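You operate a simulated robot arm through the tools that you are given. There is no shell and no other tool. Be economical: measure what you need, move in short steps, check, and stop when the job is done.

Carry out the task below with a simulated robot arm. There is one attempt and no reset: what you move stays moved.

TASK
Slide the green hairbrush along the door side of the work table until it stands next to the green tub.
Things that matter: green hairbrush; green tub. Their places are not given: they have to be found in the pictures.

It is judged by the outcome, as a careful person would: the job done as asked, and still so three seconds after it is handed in. It fails if anything else is knocked over, pushed out of place, dropped, spilled or broken.

THE ROBOT
A 6-joint arm with a two-finger parallel gripper, fixed in place. Base frame: the origin is at the foot of the arm, x ahead of it, y to its left, z up; the work surface is at about z = 0.78. Lengths are in m, angles in degrees, forces in N, time in s.
With the tool pointing down near the work surface it reaches from about 0.24 to 0.64 m from the base axis. Its first joint turns from -66.0 to 66.0 degrees. Payload 2.7 kg.
Tool frame: the origin (TCP) lies between the finger pads and is the grasp point; the fingertips stand 0.023 m ahead of it; z points along the fingers, y is the line along which they close. The gripper opens to 0.094 m. The fingers are 0.038 m wide and 0.01 m thick; the gripper's body (0.054 by 0.096 m) begins 0.039 m behind the TCP.
Orientation is told as [roll, pitch, yaw] about the base's x, y, z axes, in that order, counted from this pose: with the fingers straight down and closing along the base's y, the tool's x points along the base's -x, its y along +y and its z along -z.

THE INTERFACE
- The arm moves only by the tool apply_moves. Its argument "steps" is a list that holds one entry, the list of rows, each a list of 6 numbers: the shift along the tool's x, y, z in units of 50 mm (1.0 is 50 mm), then the turn, a rotation vector about the tool's x, y, z in units of 8 degrees (1.0 is 8 degrees). In form: [[[dx, dy, dz, wx, wy, wz], ...]]. A call has 1 to 12 rows; each row shifts and turns the commanded pose from where the row before left it, along the tool's axes as they then stand. "hand" is the closure, from 0 (fully open) to 1 (shut), set as the call begins (left out, the last holds). A call with a number of a shift or a turn outside -1 to 1 is refused whole. A row lasts 0.2 s, in which the tool goes at most 0.05 m and 8.6 degrees; a call with a longer step from one row to the next is refused whole, and so is a gripper value outside its range. A pose out of reach is approached as far as the arm can. The call stops where the force on the tool passes 40 N (or 10 N more than at its start, if that is more) or the arm is blocked; 0.2 s more then pass. The fingers move at their own pace (about 0.045 m/s each) and stop on an object; they squeeze with about 25 N. The grip force told is the motor's: it shows also when the fingers shut on nothing. Time passes only in rows, and 0.2 s behind the last, so rows that do not move let the fingers close. It gives the time, the measured TCP pose, the force on the tool (base axes), the opening and the grip force at its end, in the units of the frame above (readings bear some noise), and new pictures: "show" is both (left out), scene, wrist or none.
- Cameras (640 x 400 px; columns grow to the right, rows downward): "scene" is fixed at [0.0761, -0.4357, 1.397]; the picture's right is [0.75, -0.66, 0.00], its down [-0.42, -0.48, -0.77] and it looks along [0.51, 0.58, -0.64] (base axes); focal length 352 px, centre (320, 200). "wrist" rides on the gripper at [-0.039, 0, -0.044] in the tool frame; the picture's right is [0.00, -1.00, 0.00], its down [0.97, 0.00, -0.24] and it looks along [0.24, 0.00, 0.97] (tool axes); focal length 218 px, centre (320, 200).
- locate(camera, pixels): for up to 12 pixels [column, row] of the newest picture of that camera ("zoom" is the newest enlarged one), the place [x, y, z] in the base frame of the surface seen there, good to about 0.003 m. No time passes.
- zoom(camera, box): a new picture of the part [left, top, right, bottom] of that camera's present view, enlarged. No time passes.
- job_done(): hands the job in; it is judged then, once.

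Work in short steps. Measure before you move; look again where a grasp or a placing could have gone wrong, and mend it. You have 60 turns and 100 pictures in all, the two below and enlarged ones among them. Open the gripper and draw the arm clear of the work before you hand the job in, unless the task says otherwise; then end with one line.

The tools are called after "Request:" as name(argument=value, ...) on one line, values as JSON. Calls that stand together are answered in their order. apply_moves: Moves the arm, as the interface text tells. Its arguments: {"type":"object","properties":{"steps":{"type":"array"},"hand":{"type":"number"},"show":{"type":"string","enum":["both","scene","wrist","none"]}},"required":["steps"]} The other tools are called the same way: locate (camera, pixels) gives the place of the surface under pixels of a picture; zoom (camera, box) takes an enlarged picture of a part of a camera's view; job_done () hands the job in.

At the start:

```text
clock: 0.0
tcp_pos: [0.3988, -0.1261, 1.0149]
tcp_rot: [0.1, 0.0, 0.0]
ft_force: [0.1, 0.4, -0.3]
finger_gap: 0.0942
gripper_force: 0.1
```

scene: 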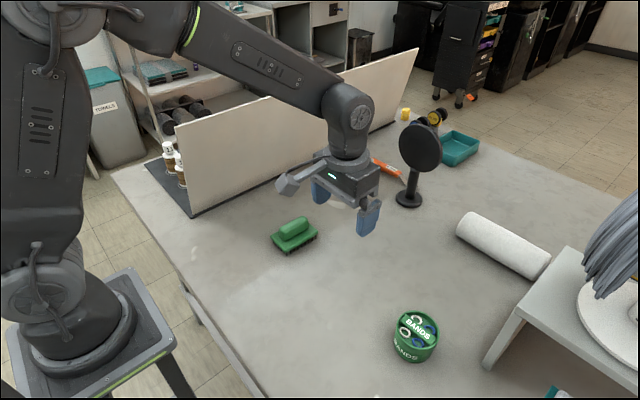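
wrist: 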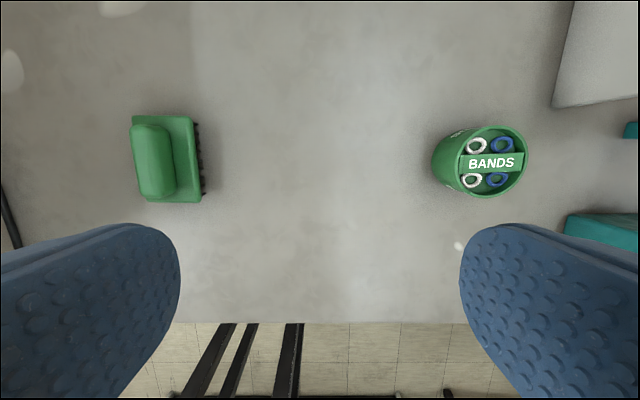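

The brush is at scene (294,234) and the tub at (415,335). I will measure both and enlarge the view.

Request:
zoom(camera="scene", box=[240, 190, 480, 390])

Request:
locate(camera="wrist", pixels=[[135, 120], [192, 117], [200, 200], [145, 200], [155, 160], [185, 160], [433, 160], [490, 128], [525, 165], [485, 196], [320, 200], [320, 318]])

Request:
locate(camera="scene", pixels=[[294, 225], [280, 250], [318, 236], [415, 320], [410, 358], [345, 260], [380, 300], [293, 242], [170, 250], [240, 380], [484, 365], [580, 285]])

```text
2.00 times, centred on (360, 290) of scene
```

zoom: 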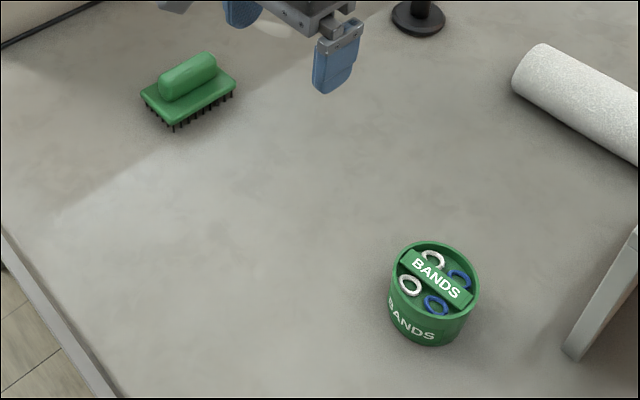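

```text
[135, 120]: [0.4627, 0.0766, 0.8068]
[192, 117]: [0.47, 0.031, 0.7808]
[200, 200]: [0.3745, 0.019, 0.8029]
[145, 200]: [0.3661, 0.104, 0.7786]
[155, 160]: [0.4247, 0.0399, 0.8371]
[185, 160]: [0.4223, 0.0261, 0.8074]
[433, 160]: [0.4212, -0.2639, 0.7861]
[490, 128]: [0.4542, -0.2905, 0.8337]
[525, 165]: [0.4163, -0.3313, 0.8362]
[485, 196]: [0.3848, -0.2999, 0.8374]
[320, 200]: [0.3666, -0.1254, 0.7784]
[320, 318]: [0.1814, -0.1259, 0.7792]
```

```text
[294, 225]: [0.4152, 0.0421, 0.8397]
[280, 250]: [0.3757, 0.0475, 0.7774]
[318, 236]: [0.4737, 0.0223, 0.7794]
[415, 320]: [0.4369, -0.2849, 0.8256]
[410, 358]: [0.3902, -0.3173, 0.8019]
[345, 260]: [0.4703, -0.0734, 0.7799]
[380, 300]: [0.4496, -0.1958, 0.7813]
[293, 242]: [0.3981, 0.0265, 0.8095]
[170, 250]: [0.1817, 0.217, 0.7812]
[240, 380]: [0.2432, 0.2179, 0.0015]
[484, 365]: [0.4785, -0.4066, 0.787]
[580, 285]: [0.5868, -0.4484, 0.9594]
```

The brush spans about x 0.37–0.465, y 0.02–0.077, with its plate top at z 0.807. The tub's centre is about (0.42, -0.298), with its near edge at y -0.262, and the table between them is clear. I'll close the fingers and go behind the brush on its +y side, to push it along -y.

Request:
apply_moves(steps=[[[-0.36, 0.82, 0, 0, 0, 0], [0, 1, 0, 0, 0, 0], [0, 1, 0, 0, 0, 0], [0, 1, 0, 0, 0, 0], [0, 1, 0, 0, 0, 0], [0, 0.1, 1, 0, 0, 0], [0, 0, 1, 0, 0, 0], [0, 0, 0.8, 0, 0, 0], [0, 0, 0, 0, 0, 0]]], hand=1)

```text
refused: row 6 steps farther than a row can; nothing moved
```

Row 6 was slightly too long, so I'll split it.

Request:
apply_moves(steps=[[[-0.36, 0.9, 0, 0, 0, 0], [0, 1, 0, 0, 0, 0], [0, 1, 0, 0, 0, 0], [0, 1, 0, 0, 0, 0], [0, 1, 0, 0, 0, 0], [0, 0, 1, 0, 0, 0], [0, 0, 1, 0, 0, 0], [0, 0, 0.8, 0, 0, 0], [0, 0, 0, 0, 0, 0]]], hand=1)

```text
clock: 2.0
tcp_pos: [0.4169, 0.1222, 0.8769]
tcp_rot: [0.0, 0.0, -0.1]
ft_force: [0.5, 0.1, -0.3]
finger_gap: 0.0001
gripper_force: 24.9
```

scene: 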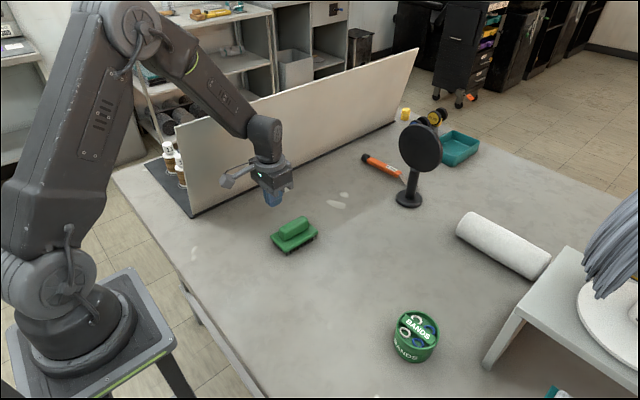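
wrist: 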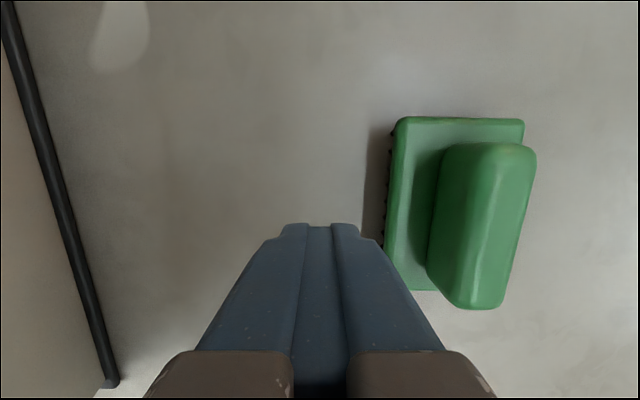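

The view shows the brush well, so I'll measure its plate edges from here.

Request:
locate(camera="wrist", pixels=[[400, 122], [391, 200], [387, 275], [520, 122], [420, 287], [485, 150], [480, 290], [110, 50], [470, 220]])

Request:
zoom(camera="scene", box=[240, 150, 360, 270])

```text
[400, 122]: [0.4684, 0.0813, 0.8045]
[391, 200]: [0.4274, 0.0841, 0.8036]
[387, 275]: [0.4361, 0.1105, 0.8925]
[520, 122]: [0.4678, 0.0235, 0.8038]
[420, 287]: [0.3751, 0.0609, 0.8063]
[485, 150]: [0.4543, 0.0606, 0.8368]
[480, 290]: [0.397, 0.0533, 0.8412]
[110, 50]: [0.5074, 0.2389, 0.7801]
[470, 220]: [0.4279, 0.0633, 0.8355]
```

```text
3.33 times, centred on (300, 210) of scene
```

zoom: 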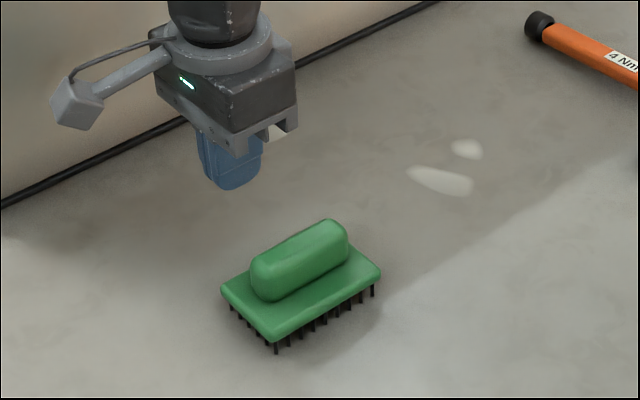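

The plate spans x 0.373–0.469 and y 0.023–0.083. I'll centre on it, lower the tips to about z 0.788, and push gently partway.

Request:
apply_moves(steps=[[[-0.08, 0, 0.7, 0, 0, 0], [0, 0, 0.62, 0, 0, 0], [0, -0.3, 0, 0, 0, 0], [0, -0.3, 0, 0, 0, 0], [0, -0.3, 0, 0, 0, 0], [0, -0.3, 0, 0, 0, 0], [0, -0.3, 0, 0, 0, 0], [0, -0.3, 0, 0, 0, 0]]])

```text
clock: 3.8
tcp_pos: [0.4198, 0.0287, 0.8092]
tcp_rot: [0.1, 0.0, -0.1]
ft_force: [-0.5, -0.5, 0.2]
finger_gap: 0.0
gripper_force: 25.0
```

scene: 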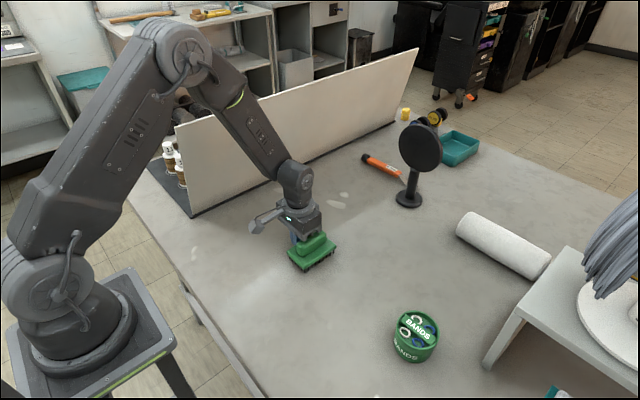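
wrist: 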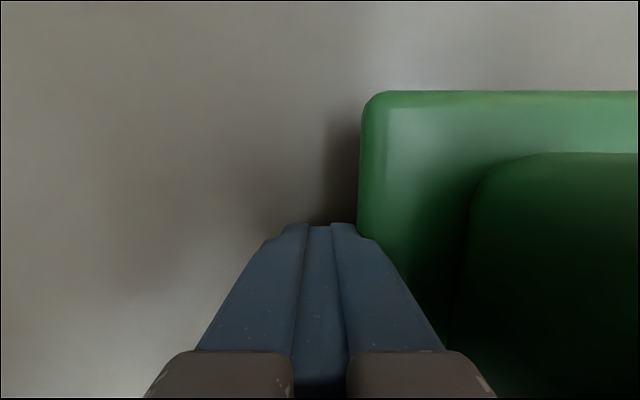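

The brush is square to the fingers and sliding flat. I'll continue to about y = -0.13.

Request:
apply_moves(steps=[[[0, -0.3, 0, 0, 0, 0], [0, -0.3, 0, 0, 0, 0], [0, -0.3, 0, 0, 0, 0], [0, -0.3, 0, 0, 0, 0], [0, -0.3, 0, 0, 0, 0], [0, -0.3, 0, 0, 0, 0], [0, -0.3, 0, 0, 0, 0], [0, -0.3, 0, 0, 0, 0], [0, -0.3, 0, 0, 0, 0], [0, -0.3, 0, 0, 0, 0], [0, -0.2, 0, 0, 0, 0]]])

```text
clock: 6.2
tcp_pos: [0.4198, -0.1315, 0.8091]
tcp_rot: [0.1, -0.1, 0.0]
ft_force: [0.6, 6.7, 20.1]
finger_gap: 0.0
gripper_force: 25.4
```

scene: 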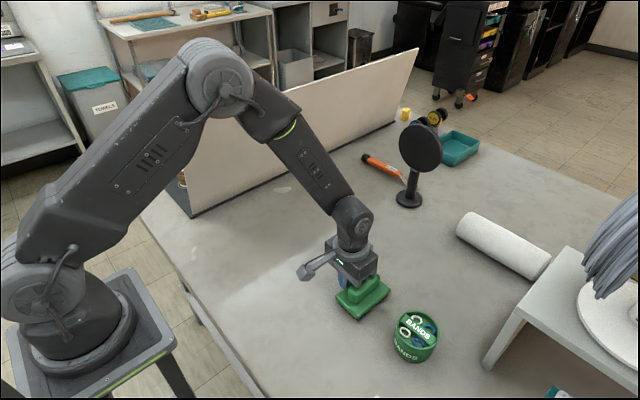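
wrist: 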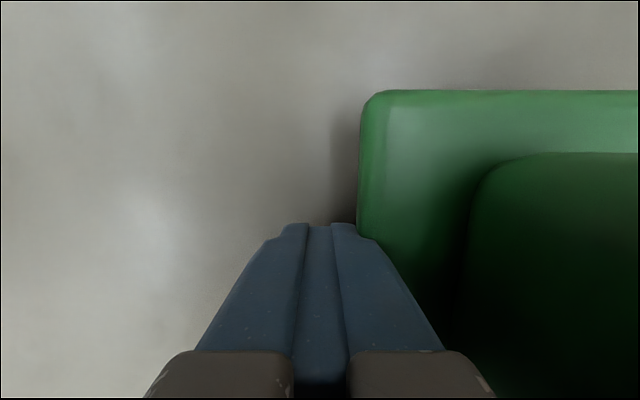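

The force reads 20 N upward, so something is lifting on the tool. I'll look closer.

Request:
zoom(camera="scene", box=[300, 230, 460, 370])

Request:
locate(camera="scene", pixels=[[390, 290], [357, 315], [385, 285], [358, 320], [405, 320], [430, 312]])

```text
2.86 times, centred on (380, 300) of scene
```

zoom: 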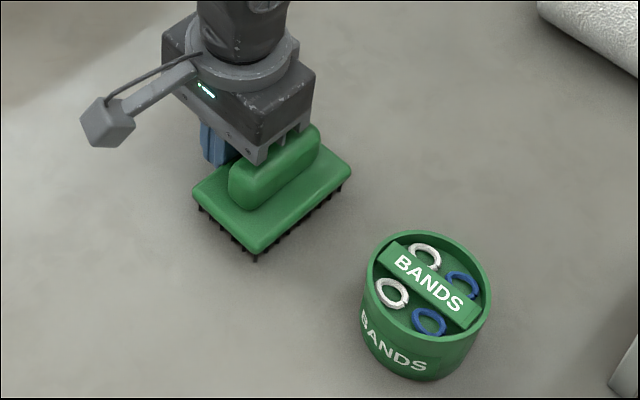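

```text
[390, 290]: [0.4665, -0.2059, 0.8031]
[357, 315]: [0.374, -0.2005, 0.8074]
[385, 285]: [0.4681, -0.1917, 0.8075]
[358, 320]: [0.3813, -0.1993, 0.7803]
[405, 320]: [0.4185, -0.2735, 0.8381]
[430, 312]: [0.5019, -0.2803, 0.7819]
```

The brush is flat and its leading edge is at y ≈ -0.202. I'll raise 3 mm to relieve the load, then slide 0.043 m more to leave a gap of about 1.5 cm.

Request:
apply_moves(steps=[[[0, 0, -0.06, 0, 0, 0], [0, -0.2, 0, 0, 0, 0], [0, -0.2, 0, 0, 0, 0], [0, -0.2, 0, 0, 0, 0], [0, -0.16, 0, 0, 0, 0], [0, -0.1, 0, 0, 0, 0], [0, 0, 0, 0, 0, 0]]], show="scene")

Request:
zoom(camera="scene", box=[320, 250, 480, 380])

```text
clock: 7.8
tcp_pos: [0.4206, -0.1733, 0.8129]
tcp_rot: [0.0, 0.0, 0.0]
ft_force: [-0.3, 0.3, 0.3]
finger_gap: 0.0001
gripper_force: 25.1
```

scene: 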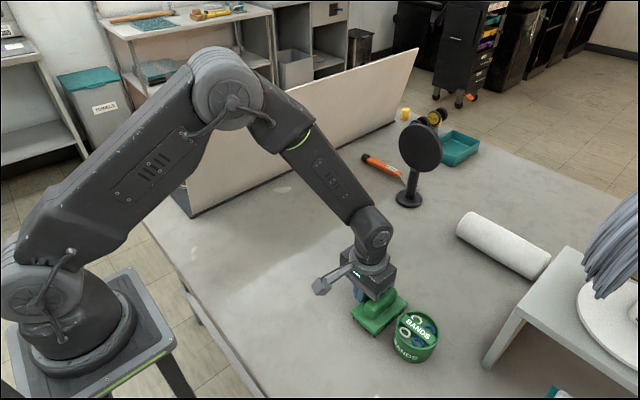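

```text
3.08 times, centred on (400, 315) of scene
```

zoom: 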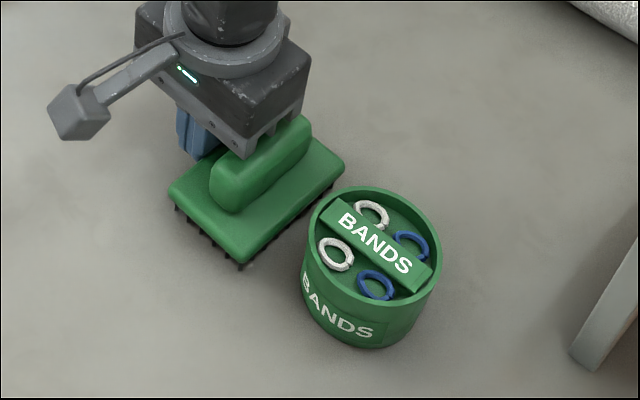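

The brush is now beside the tub with a small gap. I'll back away in +y and then lift clear.

Request:
apply_moves(steps=[[[0, 0.3, 0, 0, 0, 0], [0, 0.6, 0, 0, 0, 0], [0, 0.9, 0, 0, 0, 0], [0, 0, -0.8, 0, 0, 0], [0, 0, -1, 0, 0, 0], [0, 0, -1, 0, 0, 0], [0, 0.9, 0, 0, 0, 0], [0, 0, 0, 0, 0, 0], [0, 0, 0, 0, 0, 0]]], hand=1)

Request:
apply_moves(steps=[[[0, 0, 0, 0, 0, 0], [0, 0, 0, 0, 0, 0], [0, 0, 0, 0, 0, 0], [0, 0, 0, 0, 0, 0], [0, 0, 0, 0, 0, 0], [0, 0, 0, 0, 0, 0]]], hand=0)

Request:
zoom(camera="scene", box=[320, 250, 480, 380])

Request:
locate(camera="zoom", pixels=[[235, 258], [335, 165], [315, 215], [285, 215], [375, 190]])

```text
clock: 9.8
tcp_pos: [0.4218, -0.041, 0.9513]
tcp_rot: [0.0, 0.0, 0.0]
ft_force: [-0.7, -0.1, -0.2]
finger_gap: 0.0
gripper_force: 24.9
```

scene: 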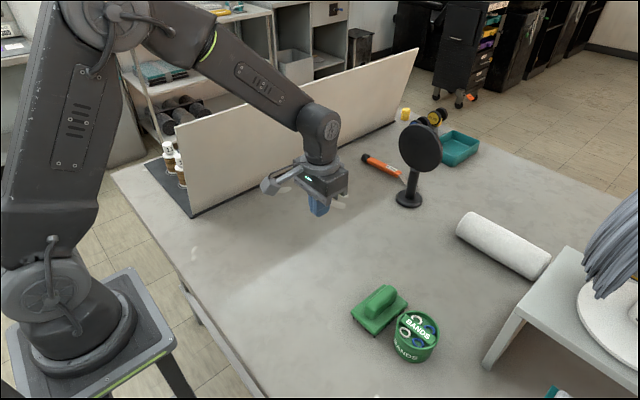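
wrist: 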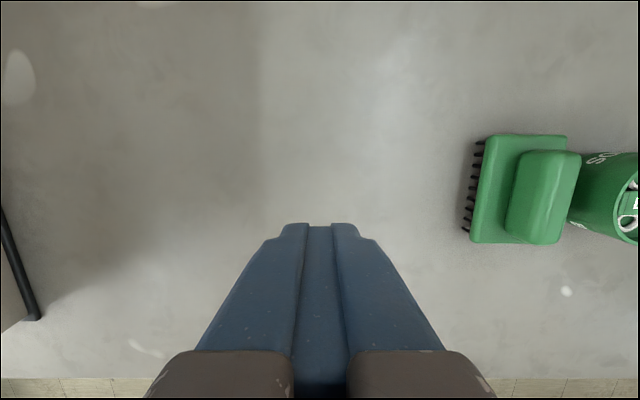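

```text
clock: 11.2
tcp_pos: [0.4225, -0.0387, 0.9509]
tcp_rot: [0.0, -0.1, 0.1]
ft_force: [0.3, 0.0, 0.3]
finger_gap: 0.094
gripper_force: 0.2
```

scene: 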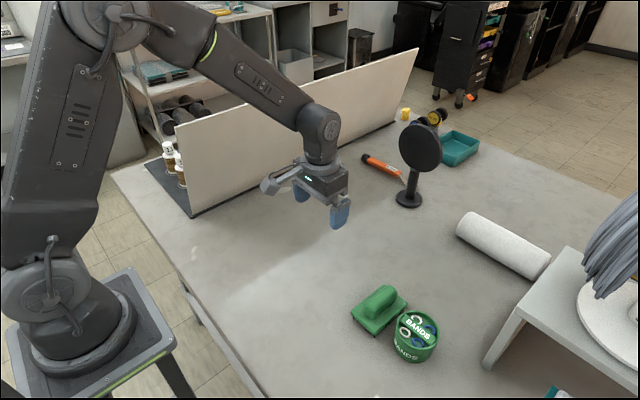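
wrist: 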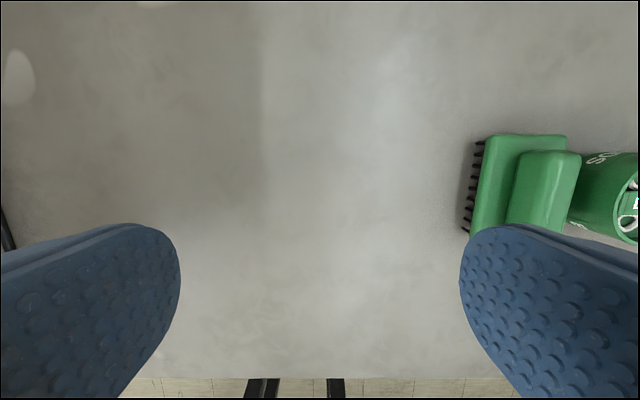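

```text
3.08 times, centred on (400, 315) of scene
```

zoom: 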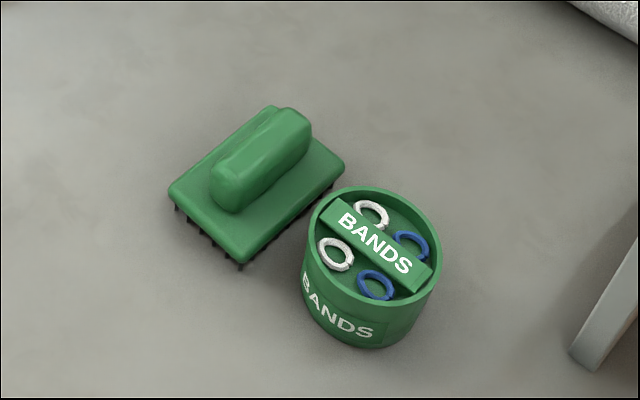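

```text
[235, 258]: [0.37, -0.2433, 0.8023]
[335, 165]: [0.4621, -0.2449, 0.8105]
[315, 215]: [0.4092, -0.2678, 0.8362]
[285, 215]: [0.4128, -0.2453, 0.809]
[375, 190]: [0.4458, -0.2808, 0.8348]
```

The brush's leading edge is at y ≈ -0.244 and the tub's near edge is about 2 cm beyond. Both stand upright, nothing else was disturbed, and the arm is clear.

Request:
job_done()

```text
The job is handed in.
```

I slid the green hairbrush across the table until it stood next to the green tub, about 2 cm away. The tub was not touched, nothing else moved, and the arm is clear with the gripper open. No door showed in the pictures, so I took the open side of the panel, where both items already stood, as the door side.
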